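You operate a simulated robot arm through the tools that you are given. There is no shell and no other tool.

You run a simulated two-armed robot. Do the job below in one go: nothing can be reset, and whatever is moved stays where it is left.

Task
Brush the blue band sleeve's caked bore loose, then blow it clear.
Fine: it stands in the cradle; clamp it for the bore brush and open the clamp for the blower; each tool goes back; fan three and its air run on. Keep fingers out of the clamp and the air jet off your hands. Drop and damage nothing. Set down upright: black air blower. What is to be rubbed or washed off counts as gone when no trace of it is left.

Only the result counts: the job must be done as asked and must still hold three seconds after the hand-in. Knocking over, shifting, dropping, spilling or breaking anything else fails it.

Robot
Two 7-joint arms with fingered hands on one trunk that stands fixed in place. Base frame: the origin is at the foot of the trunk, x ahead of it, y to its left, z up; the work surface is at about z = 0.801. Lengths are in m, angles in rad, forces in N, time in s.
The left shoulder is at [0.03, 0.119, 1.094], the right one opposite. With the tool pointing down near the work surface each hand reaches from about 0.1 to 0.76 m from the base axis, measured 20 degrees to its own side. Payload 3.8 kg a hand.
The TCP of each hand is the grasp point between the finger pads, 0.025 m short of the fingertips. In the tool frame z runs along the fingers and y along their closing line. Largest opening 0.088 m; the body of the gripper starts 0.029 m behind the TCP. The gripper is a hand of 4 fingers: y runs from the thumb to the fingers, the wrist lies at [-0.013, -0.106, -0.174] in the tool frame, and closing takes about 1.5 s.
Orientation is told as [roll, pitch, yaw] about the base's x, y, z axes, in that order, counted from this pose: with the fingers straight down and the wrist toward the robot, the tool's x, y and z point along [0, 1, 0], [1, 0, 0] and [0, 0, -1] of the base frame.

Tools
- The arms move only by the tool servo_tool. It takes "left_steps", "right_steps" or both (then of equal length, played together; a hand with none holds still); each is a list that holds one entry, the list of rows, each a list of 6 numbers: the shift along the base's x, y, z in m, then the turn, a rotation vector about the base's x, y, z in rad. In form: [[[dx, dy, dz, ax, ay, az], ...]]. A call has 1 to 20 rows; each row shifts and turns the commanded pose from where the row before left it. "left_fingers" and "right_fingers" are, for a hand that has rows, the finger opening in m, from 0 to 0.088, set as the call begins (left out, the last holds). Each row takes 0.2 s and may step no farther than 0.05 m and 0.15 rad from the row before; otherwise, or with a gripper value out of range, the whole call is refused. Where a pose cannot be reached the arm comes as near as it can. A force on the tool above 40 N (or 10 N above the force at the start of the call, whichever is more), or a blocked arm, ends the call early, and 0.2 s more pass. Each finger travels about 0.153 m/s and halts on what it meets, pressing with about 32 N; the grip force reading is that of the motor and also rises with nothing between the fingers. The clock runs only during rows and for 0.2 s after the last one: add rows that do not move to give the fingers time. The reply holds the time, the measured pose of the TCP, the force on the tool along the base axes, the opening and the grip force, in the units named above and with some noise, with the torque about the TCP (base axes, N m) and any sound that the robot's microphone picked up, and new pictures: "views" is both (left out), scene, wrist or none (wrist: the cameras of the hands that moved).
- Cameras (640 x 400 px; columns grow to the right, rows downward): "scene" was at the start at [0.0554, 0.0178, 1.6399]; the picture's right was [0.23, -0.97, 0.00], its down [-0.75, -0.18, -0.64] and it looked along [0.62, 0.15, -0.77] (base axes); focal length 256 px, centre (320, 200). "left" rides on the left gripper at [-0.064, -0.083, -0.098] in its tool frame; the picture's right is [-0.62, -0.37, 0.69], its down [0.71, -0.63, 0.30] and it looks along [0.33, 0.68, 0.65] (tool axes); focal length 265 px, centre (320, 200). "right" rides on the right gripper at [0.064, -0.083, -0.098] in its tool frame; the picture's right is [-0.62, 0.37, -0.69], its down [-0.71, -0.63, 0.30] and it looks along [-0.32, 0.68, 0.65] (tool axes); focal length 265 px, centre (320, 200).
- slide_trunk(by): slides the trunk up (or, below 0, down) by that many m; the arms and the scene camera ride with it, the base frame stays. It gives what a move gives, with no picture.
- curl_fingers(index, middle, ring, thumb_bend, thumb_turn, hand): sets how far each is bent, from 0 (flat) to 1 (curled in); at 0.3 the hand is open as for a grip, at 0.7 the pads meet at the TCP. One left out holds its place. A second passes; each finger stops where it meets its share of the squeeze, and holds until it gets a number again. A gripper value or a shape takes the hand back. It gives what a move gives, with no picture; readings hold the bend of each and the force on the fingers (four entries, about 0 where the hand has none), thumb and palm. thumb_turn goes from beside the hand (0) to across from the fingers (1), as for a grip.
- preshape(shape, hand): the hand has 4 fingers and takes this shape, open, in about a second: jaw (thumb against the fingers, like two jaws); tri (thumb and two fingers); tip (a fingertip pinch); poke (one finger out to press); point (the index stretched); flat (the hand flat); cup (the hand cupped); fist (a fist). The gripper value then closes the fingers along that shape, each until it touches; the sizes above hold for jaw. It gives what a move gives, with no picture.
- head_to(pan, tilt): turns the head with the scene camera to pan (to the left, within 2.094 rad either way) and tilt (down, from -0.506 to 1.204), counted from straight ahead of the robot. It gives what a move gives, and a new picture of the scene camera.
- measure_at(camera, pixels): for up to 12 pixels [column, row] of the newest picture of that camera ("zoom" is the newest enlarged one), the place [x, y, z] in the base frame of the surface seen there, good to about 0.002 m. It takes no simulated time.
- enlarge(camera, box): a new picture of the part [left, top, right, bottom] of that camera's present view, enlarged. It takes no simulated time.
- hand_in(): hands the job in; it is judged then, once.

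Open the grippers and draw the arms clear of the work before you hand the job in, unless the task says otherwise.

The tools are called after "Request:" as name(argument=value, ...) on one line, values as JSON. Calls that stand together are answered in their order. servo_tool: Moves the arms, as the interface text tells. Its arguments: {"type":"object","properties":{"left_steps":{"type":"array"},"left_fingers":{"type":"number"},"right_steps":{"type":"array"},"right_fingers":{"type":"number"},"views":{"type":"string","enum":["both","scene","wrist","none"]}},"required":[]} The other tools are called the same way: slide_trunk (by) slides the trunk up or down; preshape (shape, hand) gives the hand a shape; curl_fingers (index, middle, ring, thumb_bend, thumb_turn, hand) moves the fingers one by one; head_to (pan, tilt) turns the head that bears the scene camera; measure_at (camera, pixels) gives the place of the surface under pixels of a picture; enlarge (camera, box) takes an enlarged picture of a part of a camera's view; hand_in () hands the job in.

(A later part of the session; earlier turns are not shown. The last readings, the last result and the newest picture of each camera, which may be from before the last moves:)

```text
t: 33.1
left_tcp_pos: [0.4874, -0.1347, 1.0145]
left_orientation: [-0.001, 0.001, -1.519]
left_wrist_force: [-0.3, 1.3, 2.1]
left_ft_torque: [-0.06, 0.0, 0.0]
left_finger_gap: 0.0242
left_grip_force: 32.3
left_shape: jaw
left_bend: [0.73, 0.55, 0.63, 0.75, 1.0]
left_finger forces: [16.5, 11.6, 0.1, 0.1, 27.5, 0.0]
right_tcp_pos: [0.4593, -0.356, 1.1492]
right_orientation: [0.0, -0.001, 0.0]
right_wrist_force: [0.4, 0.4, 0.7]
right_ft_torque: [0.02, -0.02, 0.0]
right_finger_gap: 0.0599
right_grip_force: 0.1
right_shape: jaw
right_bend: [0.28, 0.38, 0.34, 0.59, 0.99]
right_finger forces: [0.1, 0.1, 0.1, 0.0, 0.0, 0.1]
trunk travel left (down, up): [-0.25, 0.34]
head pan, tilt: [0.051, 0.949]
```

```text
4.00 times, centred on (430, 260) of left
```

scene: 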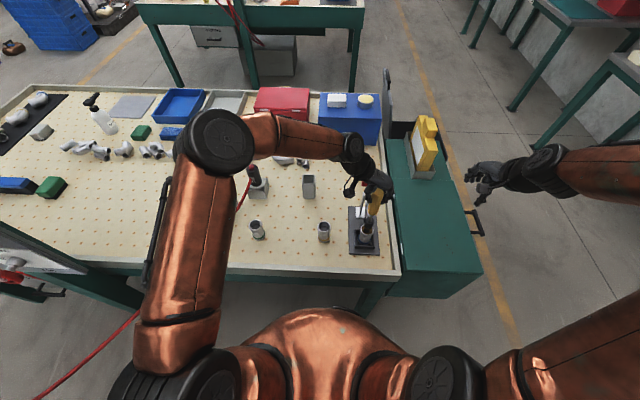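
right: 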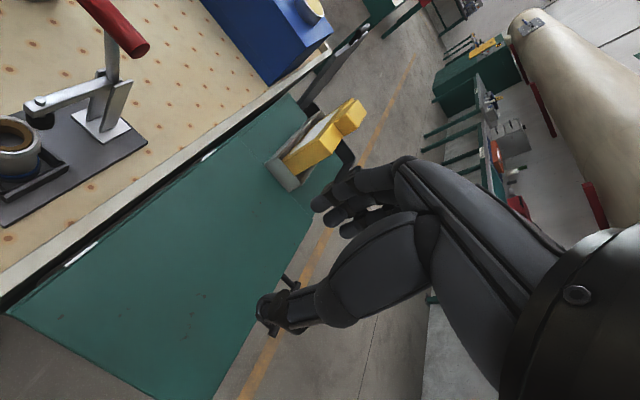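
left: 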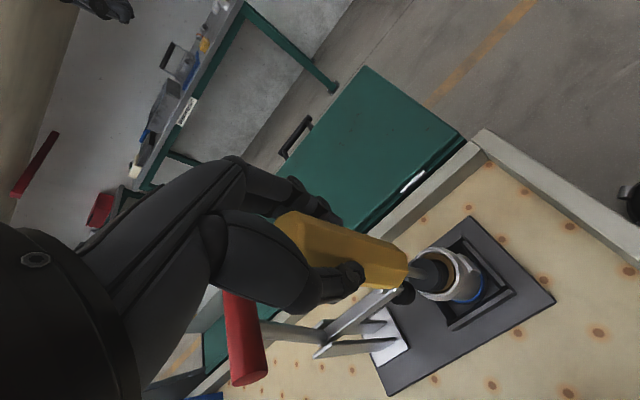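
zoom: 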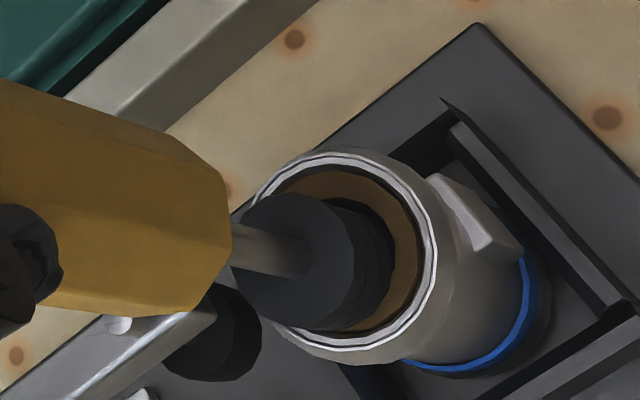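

The head goes in smoothly (~2 N). I now stroke up and down with twists.

Request:
servo_tool(left_steps=[[[0, 0, -0.005, 0, 0, 0.1], [0, 0, -0.003, 0, 0, 0.1], [0, 0, 0.01, 0, 0, -0.1], [0, 0, 0.01, 0, 0, -0.1], [0, 0, -0.01, 0, 0, -0.1], [0, 0, -0.01, 0, 0, -0.1], [0, 0, 0.01, 0, 0, 0.1], [0, 0, 0.01, 0, 0, 0.1], [0, 0, -0.01, 0, 0, 0.1], [0, 0, -0.01, 0, 0, 0.1], [0, 0, 0.01, 0, 0, -0.1], [0, 0, 0.01, 0, 0, -0.1], [0, 0, -0.01, 0, 0, -0.1], [0, 0, -0.01, 0, 0, -0.1], [0, 0, 0.01, 0, 0, 0.1], [0, 0, 0.01, 0, 0, 0.1], [0, 0, -0.01, 0, 0, 0], [0, 0, 0, 0, 0, 0]]], views="wrist")

Request:
enlarge(camera="left", box=[360, 210, 500, 310])

```text
t: 36.9
left_tcp_pos: [0.4868, -0.134, 1.0152]
left_orientation: [0.0, 0.0, -1.518]
left_wrist_force: [-0.2, -0.8, -4.4]
left_ft_torque: [0.04, 0.02, -0.01]
left_finger_gap: 0.0239
left_grip_force: 32.4
left_shape: jaw
left_bend: [0.73, 0.55, 0.63, 0.76, 1.0]
left_finger forces: [16.1, 11.7, 0.4, 0.0, 26.6, 0.1]
right_tcp_pos: [0.4583, -0.3552, 1.1482]
right_orientation: [-0.001, -0.001, -0.001]
right_wrist_force: [0.3, 0.0, 0.0]
right_ft_torque: [-0.01, -0.02, 0.0]
right_finger_gap: 0.0604
right_grip_force: 0.1
right_shape: jaw
right_bend: [0.28, 0.38, 0.34, 0.59, 0.99]
right_finger forces: [0.0, 0.0, 0.0, 0.0, 0.0, 0.0]
trunk travel left (down, up): [-0.25, 0.34]
head pan, tilt: [0.051, 0.949]
```

left: 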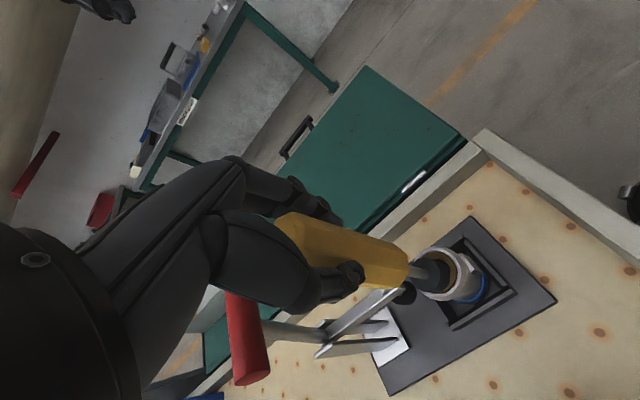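

```text
4.00 times, centred on (430, 260) of left
```

zoom: 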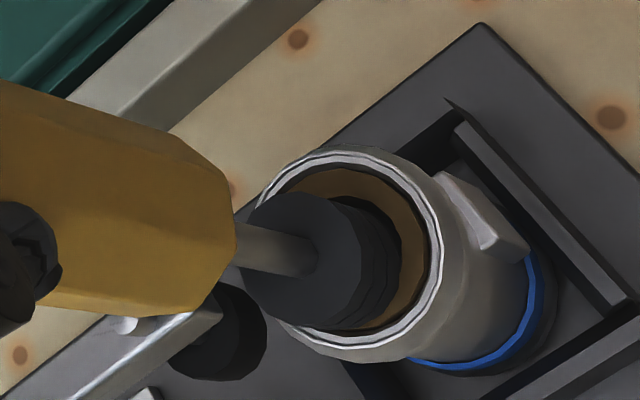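

I raise the brush out to inspect the cake.

Request:
servo_tool(left_steps=[[[0, 0, 0.015, 0, 0, 0], [0, 0, 0.02, 0, 0, 0], [0, 0, 0.02, 0, 0, 0], [0, 0, 0.02, 0, 0, 0], [0, 0, 0, 0, 0, 0]]], views="both")

Request:
enlarge(camera="left", box=[400, 240, 520, 330])

Request:
enlarge(camera="scene", box=[340, 190, 400, 250])

```text
t: 38.1
left_tcp_pos: [0.4876, -0.1331, 1.0931]
left_orientation: [-0.002, -0.001, -1.517]
left_wrist_force: [-0.2, -1.0, -0.7]
left_ft_torque: [-0.03, 0.01, -0.04]
left_finger_gap: 0.0243
left_grip_force: 31.5
left_shape: jaw
left_bend: [0.73, 0.55, 0.63, 0.76, 1.0]
left_finger forces: [16.2, 11.8, 0.4, 0.0, 27.1, 0.1]
right_tcp_pos: [0.4599, -0.3559, 1.1484]
right_orientation: [0.001, 0.001, -0.001]
right_wrist_force: [-0.7, -0.1, -0.7]
right_ft_torque: [-0.01, 0.0, 0.0]
right_finger_gap: 0.0599
right_grip_force: 0.1
right_shape: jaw
right_bend: [0.28, 0.38, 0.34, 0.59, 0.99]
right_finger forces: [0.0, 0.0, 0.0, 0.0, 0.0, 0.0]
trunk travel left (down, up): [-0.25, 0.34]
head pan, tilt: [0.051, 0.949]
```

scene: 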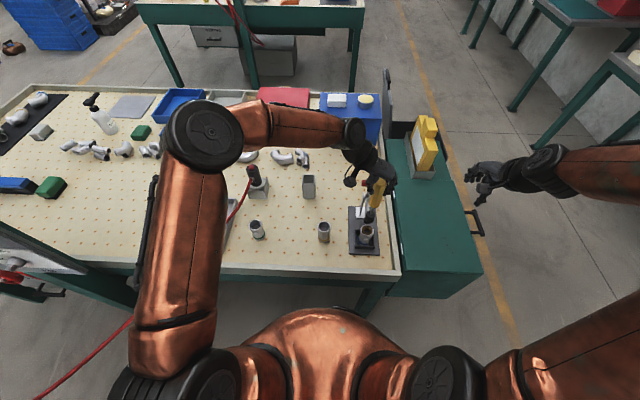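
left: 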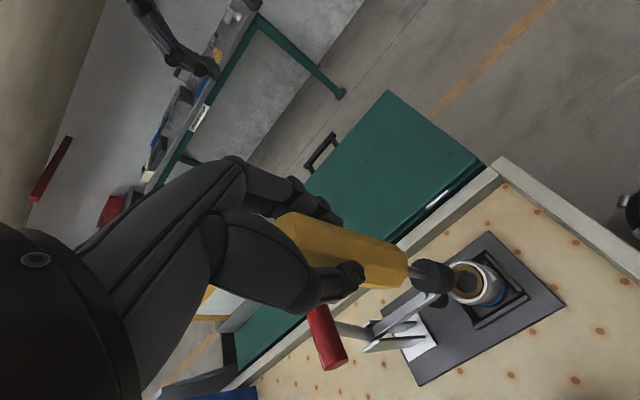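

```text
4.44 times, centred on (460, 285) of left
```

zoom: 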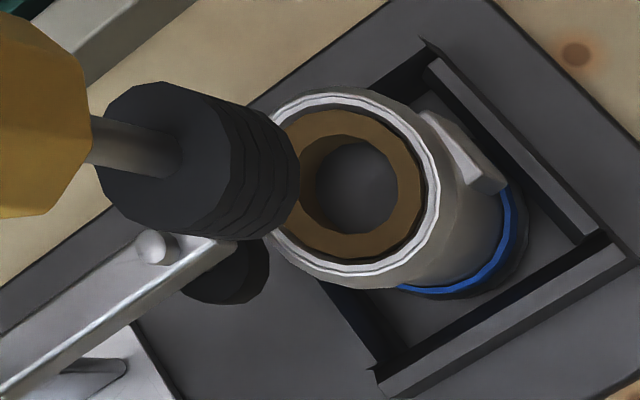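

```text
6.67 times, centred on (370, 220) of scene
```

zoom: 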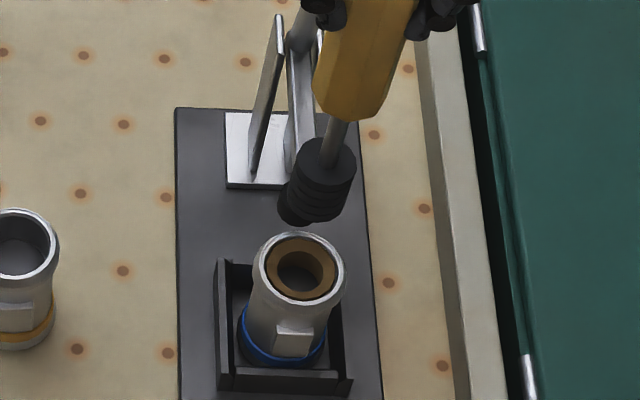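

The cake's hole has visibly widened (it's thinner), so brushing works but isn't finished. I go back in and do more full-depth strokes with twist.

Request:
servo_tool(left_steps=[[[-0.0005, -0.0005, -0.03, 0, 0, 0], [0, 0, -0.03, 0, 0, 0], [0, 0, -0.012, 0, 0, 0.1], [0, 0, -0.012, 0, 0, 0.1], [0, 0, 0.0125, 0, 0, -0.1], [0, 0, 0.0125, 0, 0, -0.1], [0, 0, -0.0125, 0, 0, -0.1], [0, 0, -0.0125, 0, 0, -0.1], [0, 0, 0.0125, 0, 0, 0.1], [0, 0, 0.0125, 0, 0, 0.1], [0, 0, -0.0125, 0, 0, 0.1], [0, 0, -0.0125, 0, 0, 0.1], [0, 0, 0.0125, 0, 0, -0.1], [0, 0, 0.0125, 0, 0, -0.1], [0, 0, -0.0125, 0, 0, -0.1], [0, 0, -0.0125, 0, 0, -0.1], [0, 0, 0.0125, 0, 0, 0.1], [0, 0, 0.0125, 0, 0, 0.1], [0, 0, -0.0125, 0, 0, 0.0], [0, 0, -0.0125, 0, 0, 0]]], views="none")

```text
t: 42.3
left_tcp_pos: [0.4867, -0.1348, 1.0099]
left_orientation: [0.002, -0.002, -1.518]
left_wrist_force: [-0.8, -0.1, 8.9]
left_ft_torque: [-0.02, 0.02, -0.02]
left_finger_gap: 0.0244
left_grip_force: 32.1
left_shape: jaw
left_bend: [0.73, 0.55, 0.65, 0.76, 1.0]
left_finger forces: [16.9, 11.5, 1.9, 0.0, 29.0, 0.1]
right_tcp_pos: [0.4584, -0.3564, 1.1496]
right_orientation: [0.0, 0.001, 0.001]
right_wrist_force: [0.6, 0.0, 0.0]
right_ft_torque: [0.01, 0.02, -0.02]
right_finger_gap: 0.0598
right_grip_force: 0.1
right_shape: jaw
right_bend: [0.28, 0.38, 0.34, 0.59, 0.99]
right_finger forces: [0.0, 0.0, 0.0, 0.0, 0.1, 0.0]
trunk travel left (down, up): [-0.25, 0.34]
head pan, tilt: [0.051, 0.949]
```

Force of 8.9 N at z=1.01 means the tip reaches the bore floor. I do another set of strokes a touch higher, with small side pressure in different directions.

Request:
servo_tool(left_steps=[[[0.001, 0, 0.0125, 0, 0, -0.1], [0, 0, 0.0125, 0, 0, -0.1], [0, 0, -0.012, 0, 0, -0.1], [0, 0, -0.011, 0, 0, -0.1], [-0.002, 0, 0.0115, 0, 0, 0.1], [0, 0, 0.0115, 0, 0, 0.1], [0, 0, -0.0115, 0, 0, 0.1], [0, 0, -0.0115, 0, 0, 0.1], [0.001, 0.001, 0.0115, 0, 0, -0.1], [0, 0, 0.0115, 0, 0, -0.1], [0, 0, -0.0115, 0, 0, -0.1], [0, 0, -0.0115, 0, 0, -0.1], [0, -0.002, 0.0115, 0, 0, 0.1], [0, 0, 0.0115, 0, 0, 0.1], [0, 0, -0.0115, 0, 0, 0.1], [0, 0, -0.0115, 0, 0, 0.1], [0, 0.001, 0.02, 0, 0, 0], [0, 0, 0.03, 0, 0, 0], [0, 0, 0.035, 0, 0, 0], [0, 0, 0, 0, 0, 0]]], views="both")

Request:
enlarge(camera="left", box=[400, 240, 520, 330])

Request:
enlarge(camera="scene", box=[340, 190, 400, 250])

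```text
t: 46.5
left_tcp_pos: [0.4885, -0.1351, 1.0966]
left_orientation: [0.001, 0.001, -1.52]
left_wrist_force: [0.4, -0.1, -0.7]
left_ft_torque: [-0.01, -0.01, -0.01]
left_finger_gap: 0.0242
left_grip_force: 32.4
left_shape: jaw
left_bend: [0.73, 0.55, 0.65, 0.76, 1.0]
left_finger forces: [16.2, 11.2, 2.2, 0.1, 27.5, 0.0]
right_tcp_pos: [0.4588, -0.3541, 1.1488]
right_orientation: [0.0, 0.0, 0.0]
right_wrist_force: [-0.3, -0.3, 0.7]
right_ft_torque: [0.02, 0.01, 0.04]
right_finger_gap: 0.0601
right_grip_force: 0.0
right_shape: jaw
right_bend: [0.28, 0.38, 0.34, 0.59, 0.99]
right_finger forces: [0.0, 0.1, 0.0, 0.0, 0.0, 0.0]
trunk travel left (down, up): [-0.25, 0.34]
head pan, tilt: [0.051, 0.949]
```

scene: 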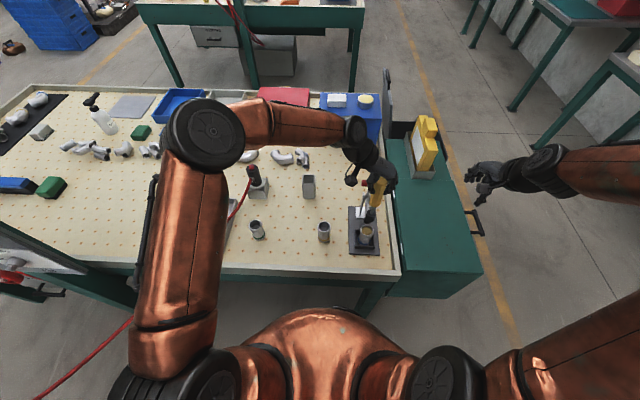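
left: 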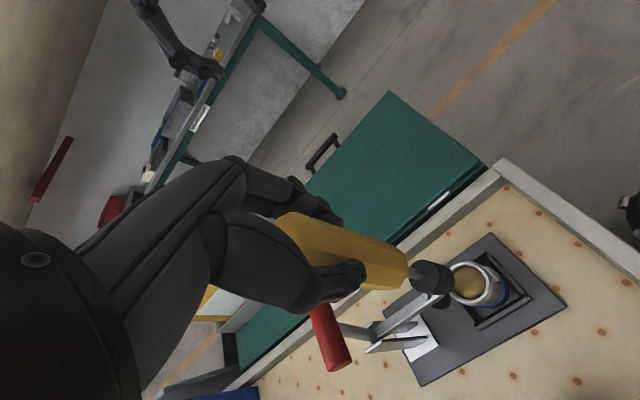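

```text
4.44 times, centred on (460, 285) of left
```

zoom: 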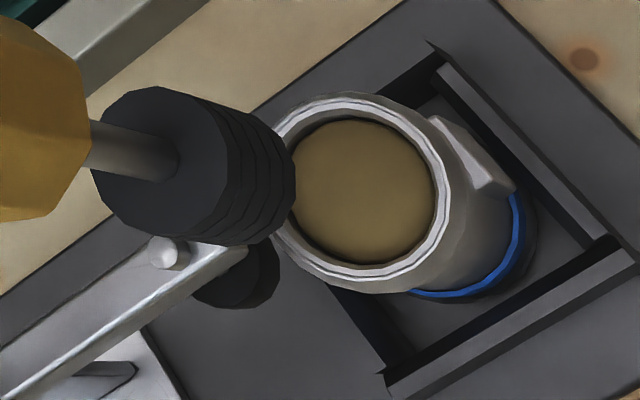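

```text
6.67 times, centred on (370, 220) of scene
```

zoom: 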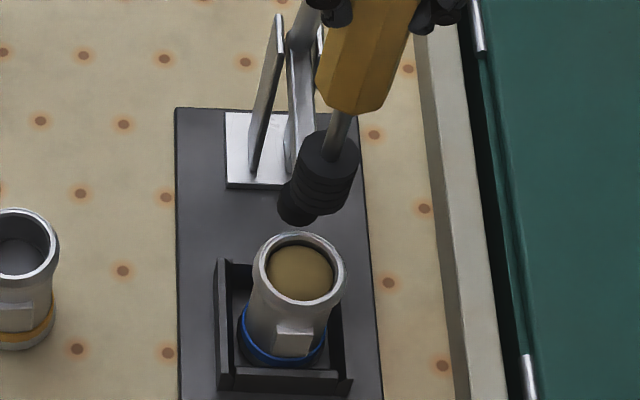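

The cake has broken up into loose tan dust filling the bore. Brushing is done; I carry the brush back above its holder.

Request:
servo_tool(left_steps=[[[0, 0, 0.02, 0, 0, 0], [-0.0035, 0.028, 0, 0, 0, 0.045], [-0.0035, 0.028, 0, 0, 0, 0.045], [-0.0035, 0.028, 0, 0, 0, 0.045], [-0.0035, 0.028, 0, 0, 0, 0.045], [0.0353, 0.0174, 0, 0, 0, 0.05], [0.0353, 0.0174, 0, 0, 0, 0.05], [0.0353, 0.0174, 0, 0, 0, 0.05], [0.0353, 0.0174, 0, 0, 0, 0.05], [0.0353, 0.0174, 0, 0, 0, 0.05], [0.0353, 0.0174, 0, 0, 0, 0.05], [0, 0, 0, 0, 0, 0]]], views="both")

Request:
enlarge(camera="left", box=[260, 180, 520, 330])

Request:
measure_at(camera="zoom", pixels=[[405, 225], [400, 260], [440, 245], [450, 210], [520, 205], [450, 325], [540, 310], [500, 255], [395, 240]])

```text
t: 49.1
left_tcp_pos: [0.685, 0.0804, 1.1154]
left_orientation: [0.001, 0.0, -1.04]
left_wrist_force: [-0.7, 0.2, -1.1]
left_ft_torque: [-0.01, 0.01, -0.01]
left_finger_gap: 0.0243
left_grip_force: 32.2
left_shape: jaw
left_bend: [0.73, 0.55, 0.65, 0.76, 1.0]
left_finger forces: [16.1, 10.9, 2.5, 0.0, 27.3, 0.0]
right_tcp_pos: [0.4578, -0.3544, 1.1501]
right_orientation: [-0.001, 0.0, 0.0]
right_wrist_force: [-0.5, -0.7, -0.7]
right_ft_torque: [0.0, 0.01, 0.01]
right_finger_gap: 0.06
right_grip_force: 0.1
right_shape: jaw
right_bend: [0.28, 0.38, 0.34, 0.59, 0.99]
right_finger forces: [0.1, 0.0, 0.0, 0.1, 0.0, 0.0]
trunk travel left (down, up): [-0.25, 0.34]
head pan, tilt: [0.051, 0.949]
```

scene: 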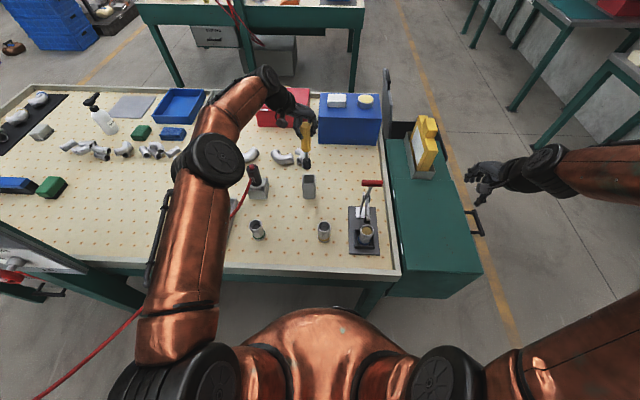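
left: 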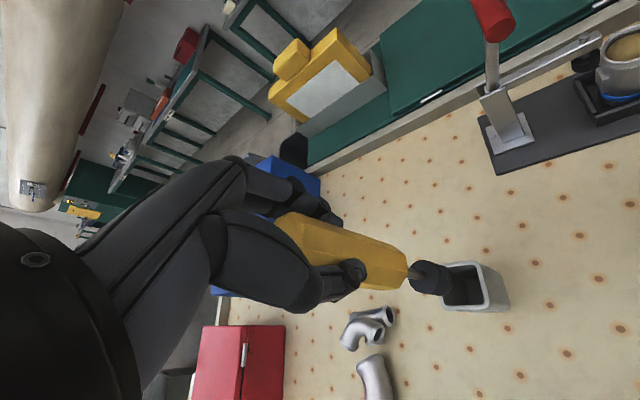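

```text
2.46 times, centred on (390, 255) of left
```

zoom: 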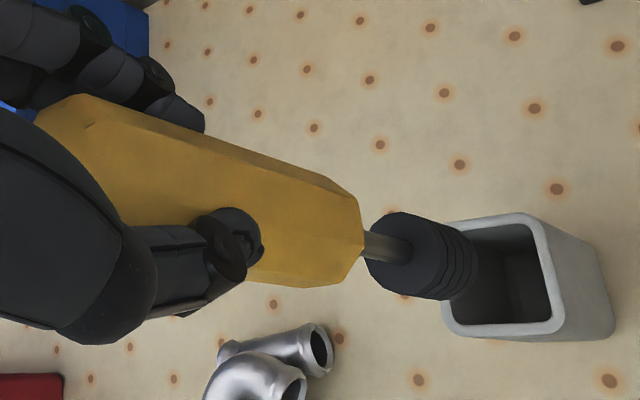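

```text
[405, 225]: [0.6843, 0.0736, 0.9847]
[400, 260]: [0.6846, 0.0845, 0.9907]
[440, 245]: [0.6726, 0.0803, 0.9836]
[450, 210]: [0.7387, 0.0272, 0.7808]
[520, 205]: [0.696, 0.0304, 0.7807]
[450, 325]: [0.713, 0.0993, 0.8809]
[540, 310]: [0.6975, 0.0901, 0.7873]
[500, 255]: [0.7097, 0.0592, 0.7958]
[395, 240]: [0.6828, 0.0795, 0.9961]
```

Holder centre ≈(0.689,0.079); the brush axis is at (0.685,0.080). I nudge +3 mm in x and lower into the holder.

Request:
servo_tool(left_steps=[[[0.003, -0.0008, -0.02, 0, 0, 0], [0, 0, -0.03, 0, 0, 0], [0, 0, -0.03, 0, 0, 0], [0, 0, -0.025, 0, 0, 0], [0, 0, -0.025, 0, 0, 0], [0, 0, -0.02, 0, 0, 0], [0, 0, 0, 0, 0, 0]]], views="wrist")

```text
t: 50.7
left_tcp_pos: [0.6871, 0.0806, 0.965]
left_orientation: [-0.001, 0.0, -1.04]
left_wrist_force: [0.6, 0.1, -1.0]
left_ft_torque: [0.03, 0.0, 0.01]
left_finger_gap: 0.0244
left_grip_force: 32.3
left_shape: jaw
left_bend: [0.73, 0.55, 0.65, 0.76, 1.0]
left_finger forces: [16.1, 11.0, 2.4, 0.0, 27.2, 0.0]
right_tcp_pos: [0.4594, -0.3555, 1.1505]
right_orientation: [0.0, 0.0, -0.001]
right_wrist_force: [0.9, -0.5, 0.6]
right_ft_torque: [0.03, -0.02, 0.0]
right_finger_gap: 0.06
right_grip_force: 0.0
right_shape: jaw
right_bend: [0.28, 0.38, 0.34, 0.59, 0.99]
right_finger forces: [0.0, 0.0, 0.0, 0.0, 0.1, 0.1]
trunk travel left (down, up): [-0.25, 0.34]
head pan, tilt: [0.051, 0.949]
```

left: 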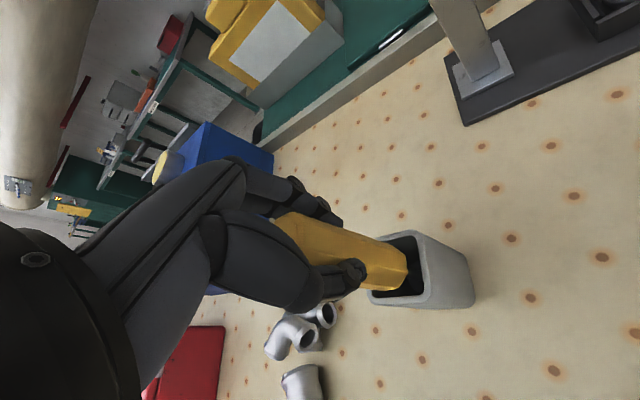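

The brush is well inside its holder. I lower slowly the last ~12 mm to feel the floor.

Request:
servo_tool(left_steps=[[[0, 0, -0.006, 0, 0, 0], [0, 0, -0.003, 0, 0, 0], [0, 0, -0.003, 0, 0, 0], [0, 0, 0, 0, 0, 0]]], views="none")

```text
t: 51.7
left_tcp_pos: [0.6861, 0.0815, 0.9532]
left_orientation: [0.001, -0.001, -1.042]
left_wrist_force: [-0.6, 0.1, -1.4]
left_ft_torque: [-0.04, 0.01, 0.01]
left_finger_gap: 0.024
left_grip_force: 31.7
left_shape: jaw
left_bend: [0.73, 0.55, 0.65, 0.76, 1.0]
left_finger forces: [16.1, 11.0, 2.5, 0.0, 27.2, 0.0]
right_tcp_pos: [0.4593, -0.3543, 1.1489]
right_orientation: [-0.001, 0.0, 0.0]
right_wrist_force: [-0.8, -0.7, 0.4]
right_ft_torque: [0.03, -0.01, 0.02]
right_finger_gap: 0.0602
right_grip_force: 0.0
right_shape: jaw
right_bend: [0.28, 0.38, 0.34, 0.59, 0.99]
right_finger forces: [0.1, 0.0, 0.0, 0.1, 0.1, 0.0]
trunk travel left (down, up): [-0.25, 0.34]
head pan, tilt: [0.051, 0.949]
```

No floor contact yet at z=0.953, so I lower by a few more millimetres.

Request:
servo_tool(left_steps=[[[0, 0, -0.002, 0, 0, 0], [0, 0, -0.002, 0, 0, 0], [0, 0, 0, 0, 0, 0]]], views="none")

```text
t: 52.5
left_tcp_pos: [0.6842, 0.0817, 0.9498]
left_orientation: [0.001, -0.003, -1.039]
left_wrist_force: [-1.2, -0.7, 14.3]
left_ft_torque: [-0.04, 0.03, -0.02]
left_finger_gap: 0.0244
left_grip_force: 32.5
left_shape: jaw
left_bend: [0.74, 0.55, 0.72, 0.76, 1.0]
left_finger forces: [17.5, 11.7, 2.6, 0.0, 30.1, 0.0]
left hand out of reach, approached as far as the arm can: row 1
right_tcp_pos: [0.457, -0.3542, 1.1499]
right_orientation: [-0.001, -0.002, 0.001]
right_wrist_force: [0.1, -0.7, -0.2]
right_ft_torque: [-0.04, 0.01, 0.02]
right_finger_gap: 0.0602
right_grip_force: 0.2
right_shape: jaw
right_bend: [0.28, 0.38, 0.34, 0.59, 0.99]
right_finger forces: [0.0, 0.1, 0.1, 0.0, 0.0, 0.1]
trunk travel left (down, up): [-0.25, 0.34]
head pan, tilt: [0.051, 0.949]
```

Floor contact (14 N): the brush is seated. I ease up 1 mm and open the fingers.

Request:
servo_tool(left_steps=[[[0, 0, 0.0015, 0, 0, 0], [0, 0, 0, 0, 0, 0]]], views="none")

Request:
servo_tool(left_steps=[[[0, 0, 0, 0, 0, 0], [0, 0, 0, 0, 0, 0], [0, 0, 0, 0, 0, 0], [0, 0, 0, 0, 0, 0], [0, 0, 0, 0, 0, 0], [0, 0, 0, 0, 0, 0]]], left_fingers=0.088, views="wrist")

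```text
t: 53.1
left_tcp_pos: [0.6844, 0.0818, 0.952]
left_orientation: [0.002, -0.001, -1.04]
left_wrist_force: [-0.4, 1.0, 8.0]
left_ft_torque: [-0.01, 0.0, 0.0]
left_finger_gap: 0.0243
left_grip_force: 32.3
left_shape: jaw
left_bend: [0.73, 0.55, 0.72, 0.76, 1.0]
left_finger forces: [17.1, 11.6, 2.6, 0.0, 29.6, 0.0]
right_tcp_pos: [0.4583, -0.3554, 1.1479]
right_orientation: [0.0, 0.001, -0.001]
right_wrist_force: [0.6, 0.8, 1.0]
right_ft_torque: [0.02, 0.02, 0.01]
right_finger_gap: 0.0604
right_grip_force: 0.0
right_shape: jaw
right_bend: [0.28, 0.38, 0.34, 0.59, 0.99]
right_finger forces: [0.1, 0.0, 0.1, 0.1, 0.0, 0.0]
trunk travel left (down, up): [-0.25, 0.34]
head pan, tilt: [0.051, 0.949]
```

```text
t: 54.5
left_tcp_pos: [0.6855, 0.0806, 0.9509]
left_orientation: [-0.001, 0.0, -1.04]
left_wrist_force: [-0.2, 0.5, -0.1]
left_ft_torque: [0.0, -0.01, 0.03]
left_finger_gap: 0.0876
left_grip_force: 0.2
left_shape: jaw
left_bend: [0.3, 0.3, 0.3, 0.3, 0.98]
left_finger forces: [0.1, 0.1, 0.1, 0.0, 0.0, 0.0]
right_tcp_pos: [0.4582, -0.3552, 1.1489]
right_orientation: [-0.001, 0.001, -0.001]
right_wrist_force: [-0.7, 0.8, -1.2]
right_ft_torque: [0.01, 0.02, 0.02]
right_finger_gap: 0.0599
right_grip_force: 0.0
right_shape: jaw
right_bend: [0.28, 0.38, 0.34, 0.59, 0.99]
right_finger forces: [0.0, 0.0, 0.0, 0.0, 0.1, 0.1]
trunk travel left (down, up): [-0.25, 0.34]
head pan, tilt: [0.051, 0.949]
```

left: 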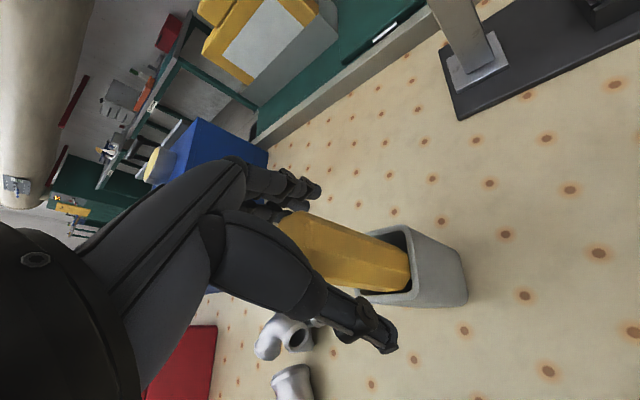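

The brush stands in its holder. I raise the left hand clear and bring the right hand above the clamp's T-bar again.

Request:
servo_tool(left_steps=[[[0, 0, 0.03, 0, 0, 0], [0, 0, 0.03, 0, 0, 0], [0, 0, 0.03, 0, 0, 0], [0, 0, 0.03, 0, 0, 0], [-0.02, 0.03, 0.02, 0, 0, 0], [-0.03, 0.035, 0.02, 0, 0, 0], [-0.03, 0.035, 0.02, 0, 0, 0]]], right_steps=[[[0.0203, 0.0368, -0.0107, 0, 0, 0], [0.0203, 0.0368, -0.0107, 0, 0, 0], [0.0203, 0.0368, -0.0107, 0, 0, 0], [0.0203, 0.0368, -0.0107, 0, 0, 0], [0.0203, 0.0368, -0.0107, 0, 0, 0], [0.0203, 0.0368, -0.0107, 0, 0, 0], [0, 0, 0, 0, 0, 0]]], views="both")

Request:
measure_at(camera="right", pixels=[[240, 225], [280, 265], [260, 245], [265, 308], [328, 218]])

```text
refused: row 6 steps farther than a row can; nothing moved
```

```text
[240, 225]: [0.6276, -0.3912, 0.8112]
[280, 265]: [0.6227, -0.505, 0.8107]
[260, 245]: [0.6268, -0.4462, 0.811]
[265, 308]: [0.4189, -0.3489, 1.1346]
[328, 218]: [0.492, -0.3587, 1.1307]
```

One row was slightly too long and the call was refused; I resend with smaller steps.

Request:
servo_tool(left_steps=[[[0, 0, 0.03, 0, 0, 0], [0, 0, 0.03, 0, 0, 0], [0, 0, 0.03, 0, 0, 0], [0, 0, 0.03, 0, 0, 0], [-0.02, 0.03, 0.015, 0, 0, 0], [-0.025, 0.03, 0.015, 0, 0, 0], [-0.025, 0.03, 0.015, 0, 0, 0]]], right_steps=[[[0.0203, 0.0368, -0.0107, 0, 0, 0], [0.0203, 0.0368, -0.0107, 0, 0, 0], [0.0203, 0.0368, -0.0107, 0, 0, 0], [0.0203, 0.0368, -0.0107, 0, 0, 0], [0.0203, 0.0368, -0.0107, 0, 0, 0], [0.0203, 0.0368, -0.0107, 0, 0, 0], [0, 0, 0, 0, 0, 0]]], views="both")

Request:
measure_at(camera="right", pixels=[[240, 225], [280, 265], [260, 245], [265, 308], [328, 218]])

```text
t: 56.1
left_tcp_pos: [0.6171, 0.1712, 1.1176]
left_orientation: [0.002, 0.0, -1.04]
left_wrist_force: [-0.4, -0.7, 0.3]
left_ft_torque: [0.02, 0.03, 0.0]
left_finger_gap: 0.0877
left_grip_force: 0.0
left_shape: jaw
left_bend: [0.3, 0.3, 0.3, 0.3, 0.98]
left_finger forces: [0.1, 0.1, 0.0, 0.0, 0.0, 0.0]
right_tcp_pos: [0.579, -0.1318, 1.0873]
right_orientation: [-0.001, 0.0, -0.001]
right_wrist_force: [-0.2, 0.6, -0.1]
right_ft_torque: [0.01, 0.0, -0.01]
right_finger_gap: 0.0602
right_grip_force: 0.1
right_shape: jaw
right_bend: [0.28, 0.38, 0.34, 0.59, 0.99]
right_finger forces: [0.0, 0.0, 0.1, 0.0, 0.0, 0.0]
trunk travel left (down, up): [-0.25, 0.34]
head pan, tilt: [0.051, 0.949]
```

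scene: 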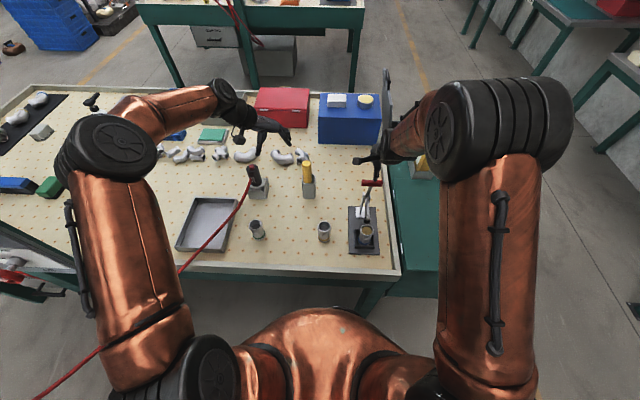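
right: 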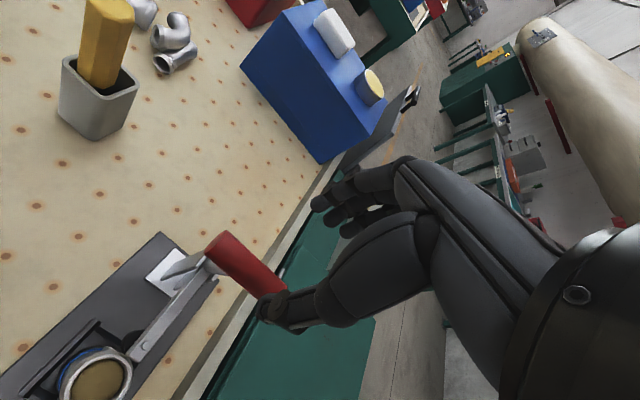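
left: 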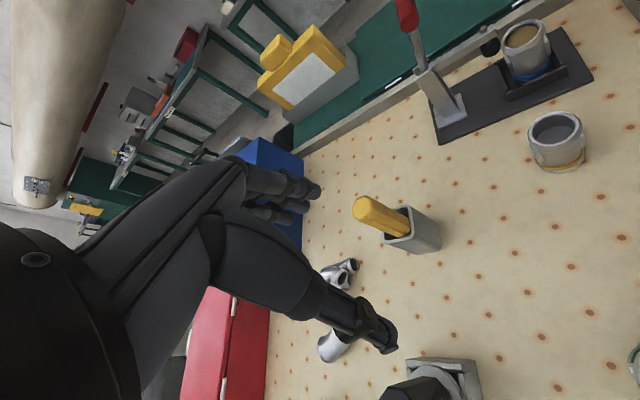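

```text
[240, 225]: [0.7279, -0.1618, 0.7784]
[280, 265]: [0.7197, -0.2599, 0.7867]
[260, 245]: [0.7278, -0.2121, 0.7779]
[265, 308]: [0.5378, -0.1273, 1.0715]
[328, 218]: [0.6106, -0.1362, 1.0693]
```

The straddle is aligned (thumb x≈0.545, bar 0.564–0.584, fingers x≈0.611). I lower around the bar.

Request:
servo_tool(right_steps=[[[0.002, -0.002, -0.02, 0, 0, 0], [0, 0, -0.02, 0, 0, 0], [0, 0, -0.02, 0, 0, 0], [0, 0, -0.01, 0, 0, 0], [0, 0, 0, 0, 0, 0]]], views="wrist")

```text
t: 57.3
left_tcp_pos: [0.6184, 0.1732, 1.1166]
left_orientation: [0.0, 0.0, -1.043]
left_wrist_force: [-0.3, 0.0, 0.5]
left_ft_torque: [0.01, 0.02, 0.02]
left_finger_gap: 0.0875
left_grip_force: 0.0
left_shape: jaw
left_bend: [0.3, 0.3, 0.3, 0.3, 0.98]
left_finger forces: [0.1, 0.0, 0.1, 0.0, 0.0, 0.0]
right_tcp_pos: [0.582, -0.1355, 1.0137]
right_orientation: [0.0, 0.0, 0.0]
right_wrist_force: [0.1, -0.1, 0.6]
right_ft_torque: [-0.01, 0.03, 0.02]
right_finger_gap: 0.06
right_grip_force: 0.1
right_shape: jaw
right_bend: [0.28, 0.38, 0.34, 0.59, 0.99]
right_finger forces: [0.1, 0.0, 0.2, 0.0, 0.0, 0.1]
trunk travel left (down, up): [-0.25, 0.34]
head pan, tilt: [0.051, 0.949]
```

right: 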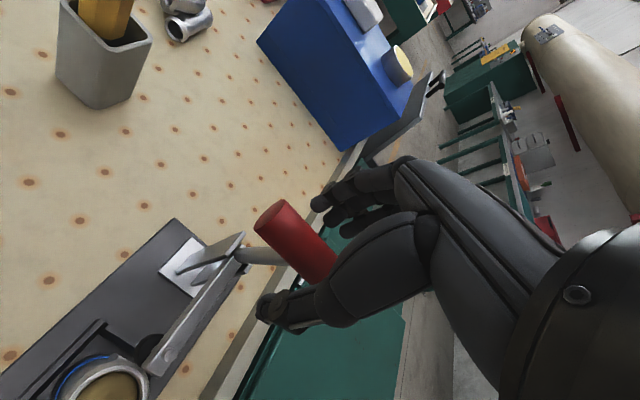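

The bar sits between thumb and fingers. I push it away (+x) with the thumb along the arc, first part.

Request:
servo_tool(right_steps=[[[0.012, 0, 0.003, 0, 0, 0], [0.008, 0, 0.002, 0, 0, 0], [0.008, 0, 0.001, 0, 0, 0], [0.008, 0, 0, 0, 0, 0], [0, 0, 0, 0, 0, 0]]], views="wrist")

```text
t: 58.5
left_tcp_pos: [0.6166, 0.1729, 1.1167]
left_orientation: [-0.001, 0.001, -1.038]
left_wrist_force: [0.8, 0.1, 0.1]
left_ft_torque: [-0.03, 0.02, -0.03]
left_finger_gap: 0.0875
left_grip_force: 0.0
left_shape: jaw
left_bend: [0.3, 0.3, 0.3, 0.3, 0.98]
left_finger forces: [0.0, 0.0, 0.1, 0.1, 0.0, 0.1]
right_tcp_pos: [0.6176, -0.1345, 1.0201]
right_orientation: [0.001, -0.001, 0.0]
right_wrist_force: [-1.6, 0.1, 1.9]
right_ft_torque: [0.01, 0.06, 0.03]
right_finger_gap: 0.0612
right_grip_force: 0.0
right_shape: jaw
right_bend: [0.28, 0.38, 0.34, 0.57, 0.99]
right_finger forces: [0.1, 0.1, 0.0, 0.0, 1.5, 0.1]
trunk travel left (down, up): [-0.25, 0.34]
head pan, tilt: [0.051, 0.949]
```

right: 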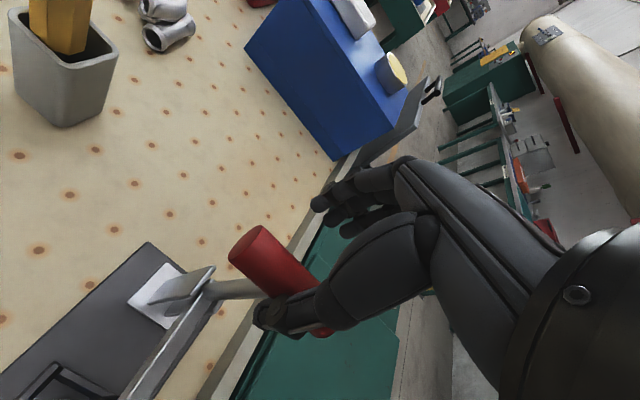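

The handle moves with little force (~2 N) and the arm lifts. I continue along the arc to the open stop.

Request:
servo_tool(right_steps=[[[0.01, 0, -0.001, 0, 0, 0], [0.01, 0, -0.002, 0, 0, 0], [0.01, 0, -0.004, 0, 0, 0], [0.01, 0, -0.005, 0, 0, 0], [0.009, 0, -0.0055, 0, 0, 0], [0.009, 0, -0.007, 0, 0, 0], [0.008, 0, -0.0075, 0, 0, 0], [0, 0, 0, 0, 0, 0]]], views="both")

Request:
enlarge(camera="scene", box=[335, 140, 405, 260])

```text
t: 60.3
left_tcp_pos: [0.6181, 0.1727, 1.1164]
left_orientation: [-0.001, -0.001, -1.041]
left_wrist_force: [0.4, 0.3, -0.2]
left_ft_torque: [0.03, 0.03, 0.02]
left_finger_gap: 0.088
left_grip_force: 0.1
left_shape: jaw
left_bend: [0.3, 0.3, 0.3, 0.3, 0.98]
left_finger forces: [0.0, 0.0, 0.0, 0.0, 0.1, 0.0]
right_tcp_pos: [0.6826, -0.1333, 0.9874]
right_orientation: [0.001, 0.0, -0.001]
right_wrist_force: [-0.1, 0.6, 2.7]
right_ft_torque: [-0.01, 0.05, 0.01]
right_finger_gap: 0.0601
right_grip_force: 0.1
right_shape: jaw
right_bend: [0.28, 0.38, 0.34, 0.59, 1.0]
right_finger forces: [0.0, 0.0, 0.1, 0.1, 2.0, 0.0]
trunk travel left (down, up): [-0.25, 0.34]
head pan, tilt: [0.051, 0.949]
```

scene: 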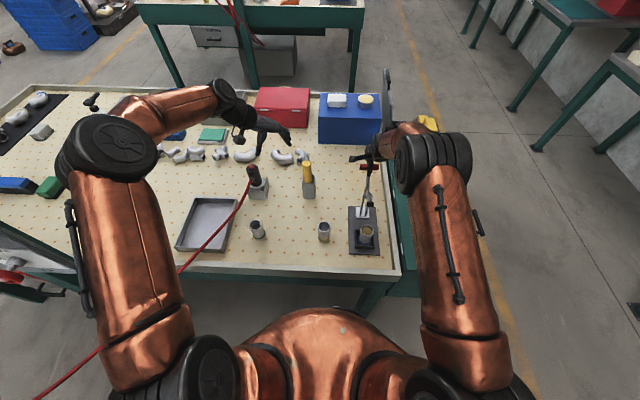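
right: 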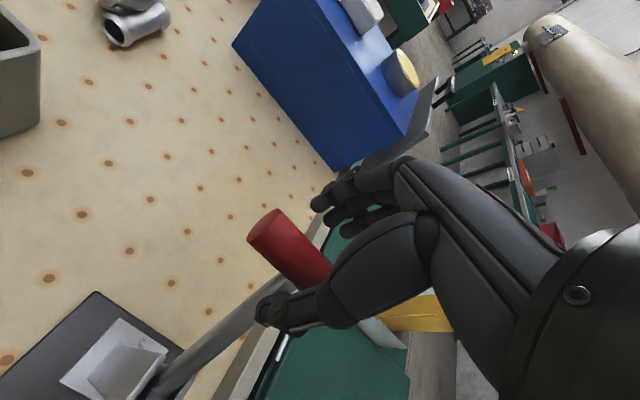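

```text
3.33 times, centred on (370, 200) of scene
```

zoom: 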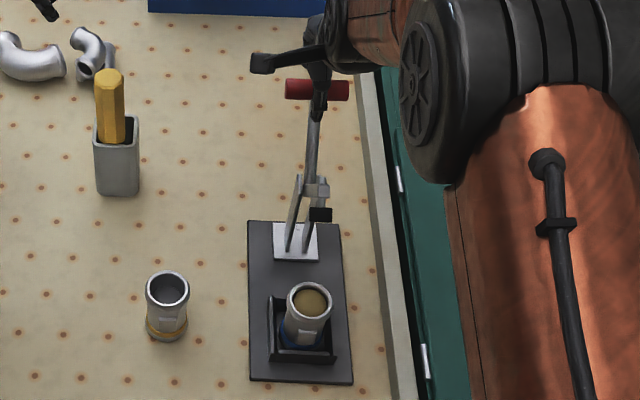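

The arm is most of the way back; I push further down/forward to the original stop.

Request:
servo_tool(right_steps=[[[0.007, 0, -0.0075, 0, 0, 0], [0.006, 0, -0.008, 0, 0, 0], [0.005, 0, -0.008, 0, 0, 0], [0, 0, 0, 0, 0, 0]]], views="both")

Request:
enlarge(camera="scene", box=[335, 140, 405, 260])

Request:
measure_at(camera="zoom", pixels=[[300, 88], [340, 90], [320, 205], [320, 188], [318, 215]])

```text
t: 61.3
left_tcp_pos: [0.6167, 0.173, 1.1176]
left_orientation: [0.002, -0.001, -1.039]
left_wrist_force: [-0.3, 0.0, 0.4]
left_ft_torque: [0.02, -0.01, 0.01]
left_finger_gap: 0.088
left_grip_force: 0.1
left_shape: jaw
left_bend: [0.3, 0.3, 0.3, 0.3, 0.98]
left_finger forces: [0.0, 0.1, 0.0, 0.0, 0.1, 0.1]
right_tcp_pos: [0.7005, -0.1341, 0.9693]
right_orientation: [0.0, -0.005, -0.001]
right_wrist_force: [-3.2, 0.9, 19.8]
right_ft_torque: [0.01, 0.8, -0.04]
right_finger_gap: 0.0617
right_grip_force: 0.0
right_shape: jaw
right_bend: [0.28, 0.38, 0.34, 0.56, 0.99]
right_finger forces: [0.0, 0.0, 0.0, 0.1, 18.3, 0.0]
trunk travel left (down, up): [-0.25, 0.34]
head pan, tilt: [0.051, 0.949]
```

scene: 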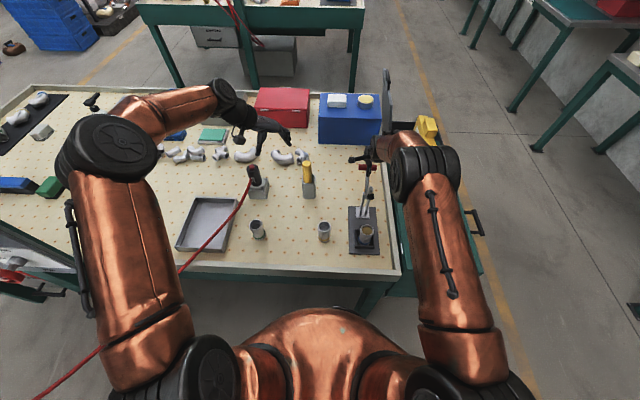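
right: 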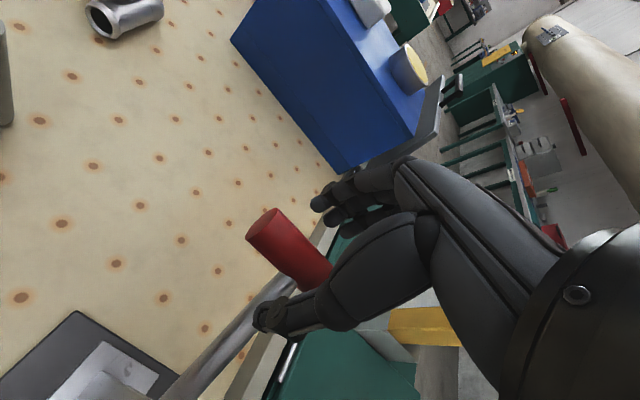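

```text
3.33 times, centred on (370, 200) of scene
```

zoom: 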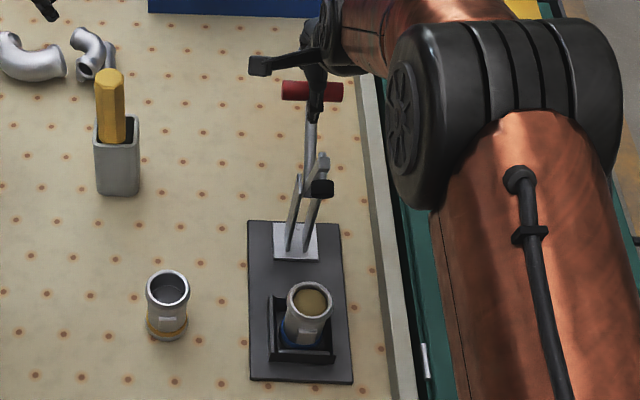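

```text
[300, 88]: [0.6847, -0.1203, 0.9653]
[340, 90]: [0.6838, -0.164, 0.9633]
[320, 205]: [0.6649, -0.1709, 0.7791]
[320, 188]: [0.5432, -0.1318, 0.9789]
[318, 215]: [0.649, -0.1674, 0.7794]
```

The clamp is back at its open stop (foot at (0.543,-0.132,0.979)). I lift the right hand off and move the left hand to get a close look at the blower.

Request:
servo_tool(right_steps=[[[-0.004, 0, 0.01, 0, 0, 0], [-0.008, 0, 0.03, 0, 0, 0], [0, 0, 0.04, 0, 0, 0], [0, -0.02, 0.04, 0, 0, 0], [-0.03, -0.035, 0.01, 0, 0, 0], [-0.03, -0.035, 0.0, 0, 0, 0], [-0.03, -0.035, 0.0, 0, 0, 0], [-0.03, -0.035, 0.0, 0, 0, 0]]], left_steps=[[[-0.011, 0.021, -0.007, 0, 0, 0.13], [-0.011, 0.021, -0.007, 0, 0, 0.13], [-0.011, 0.021, -0.007, 0, 0, 0.13], [-0.011, 0.021, -0.007, 0, 0, 0.13], [-0.011, 0.021, -0.007, 0, 0, 0.13], [-0.011, 0.021, -0.007, 0, 0, 0.13], [-0.011, 0.021, -0.007, 0, 0, 0.13], [-0.011, 0.021, -0.007, 0, 0, 0.13]]], views="both")

Request:
enlarge(camera="left", box=[320, 60, 560, 260])

```text
t: 63.1
left_tcp_pos: [0.5306, 0.3375, 1.0615]
left_orientation: [0.0, -0.001, 0.003]
left_wrist_force: [0.2, -0.7, -0.7]
left_ft_torque: [0.03, 0.01, -0.03]
left_finger_gap: 0.0877
left_grip_force: 0.1
left_shape: jaw
left_bend: [0.3, 0.3, 0.3, 0.3, 0.98]
left_finger forces: [0.0, 0.1, 0.1, 0.0, 0.0, 0.0]
right_tcp_pos: [0.5686, -0.2957, 1.0945]
right_orientation: [0.0, 0.0, 0.003]
right_wrist_force: [-0.1, -1.0, -1.3]
right_ft_torque: [0.01, -0.04, 0.02]
right_finger_gap: 0.06
right_grip_force: 0.1
right_shape: jaw
right_bend: [0.28, 0.38, 0.34, 0.6, 0.99]
right_finger forces: [0.0, 0.0, 0.1, 0.0, 0.1, 0.1]
trunk travel left (down, up): [-0.25, 0.34]
head pan, tilt: [0.051, 0.949]
```

scene: 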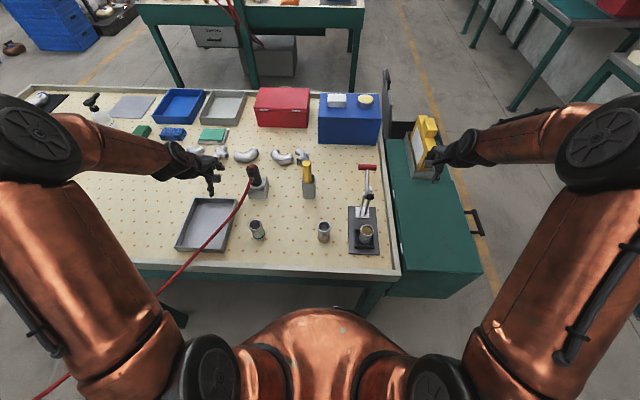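
right: 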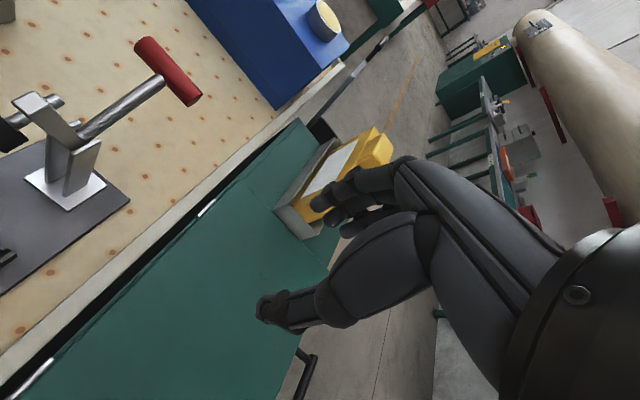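
left: 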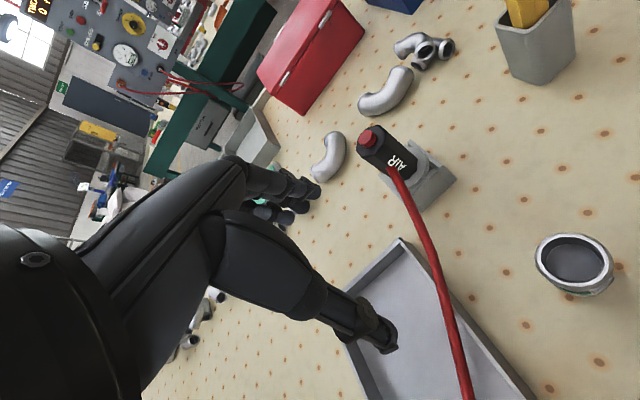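

```text
2.00 times, centred on (440, 160) of left
```

zoom: 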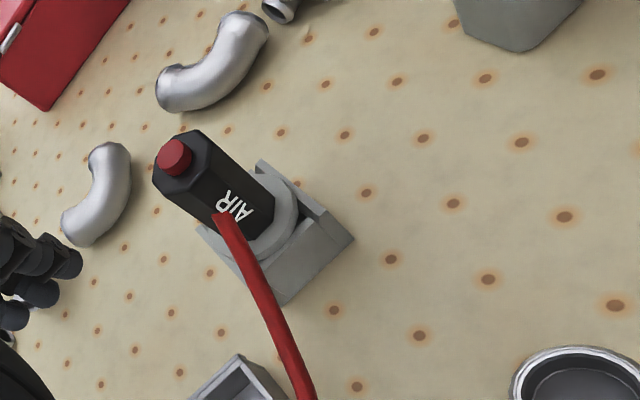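

I zoom in on the blower and measure body, flange, button, hose and holder.

Request:
enlarge(camera="left", box=[345, 115, 465, 215])

Request:
measure_at(camera="zoom", pixels=[[128, 95], [100, 105], [190, 80], [150, 130], [235, 160], [175, 190], [210, 225], [330, 190], [320, 130], [300, 300], [255, 260], [440, 255]])

```text
4.00 times, centred on (405, 165) of left
```

zoom: 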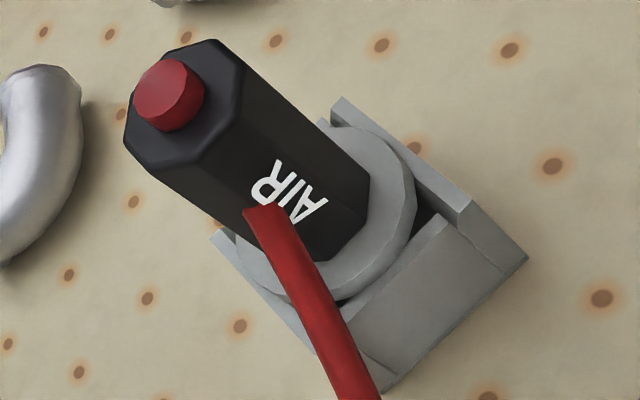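

```text
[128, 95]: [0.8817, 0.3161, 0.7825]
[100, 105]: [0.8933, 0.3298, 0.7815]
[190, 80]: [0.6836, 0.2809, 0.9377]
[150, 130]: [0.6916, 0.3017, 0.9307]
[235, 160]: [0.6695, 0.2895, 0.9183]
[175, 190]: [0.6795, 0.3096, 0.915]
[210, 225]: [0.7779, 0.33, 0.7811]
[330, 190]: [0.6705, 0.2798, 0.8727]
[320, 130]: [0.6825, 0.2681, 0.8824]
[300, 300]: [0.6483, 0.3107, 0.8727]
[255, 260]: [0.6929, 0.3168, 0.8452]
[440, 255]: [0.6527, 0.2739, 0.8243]
```

Octagonal body ≈0.042 across, hose leaving toward (-x,+y) at z≈0.89. I measure the button, top edges and the hose path more precisely before planning the grasp.

Request:
measure_at(camera="zoom", pixels=[[165, 95], [185, 95], [150, 75], [215, 60], [230, 95], [130, 140], [200, 150], [255, 120], [340, 150], [380, 200], [400, 170], [290, 275]])

Request:
measure_at(camera="left", pixels=[[400, 185], [412, 200], [425, 235], [437, 275], [450, 330], [462, 385], [392, 170], [430, 165], [447, 178], [440, 205]])

```text
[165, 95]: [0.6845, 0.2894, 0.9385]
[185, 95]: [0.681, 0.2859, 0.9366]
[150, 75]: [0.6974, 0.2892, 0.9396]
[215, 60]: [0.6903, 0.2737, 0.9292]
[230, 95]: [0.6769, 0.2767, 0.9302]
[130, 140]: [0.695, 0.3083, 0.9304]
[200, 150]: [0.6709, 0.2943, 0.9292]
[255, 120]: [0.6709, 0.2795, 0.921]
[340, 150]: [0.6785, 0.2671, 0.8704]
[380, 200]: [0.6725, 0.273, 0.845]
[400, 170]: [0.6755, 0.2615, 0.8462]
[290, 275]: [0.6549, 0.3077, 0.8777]
```

```text
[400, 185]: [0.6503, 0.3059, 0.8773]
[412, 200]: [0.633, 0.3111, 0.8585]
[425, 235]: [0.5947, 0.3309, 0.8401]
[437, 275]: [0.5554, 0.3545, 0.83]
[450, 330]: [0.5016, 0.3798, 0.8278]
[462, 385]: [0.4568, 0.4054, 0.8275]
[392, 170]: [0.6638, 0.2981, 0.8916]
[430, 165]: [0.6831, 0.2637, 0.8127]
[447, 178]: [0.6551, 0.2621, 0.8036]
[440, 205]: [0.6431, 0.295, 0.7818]
```

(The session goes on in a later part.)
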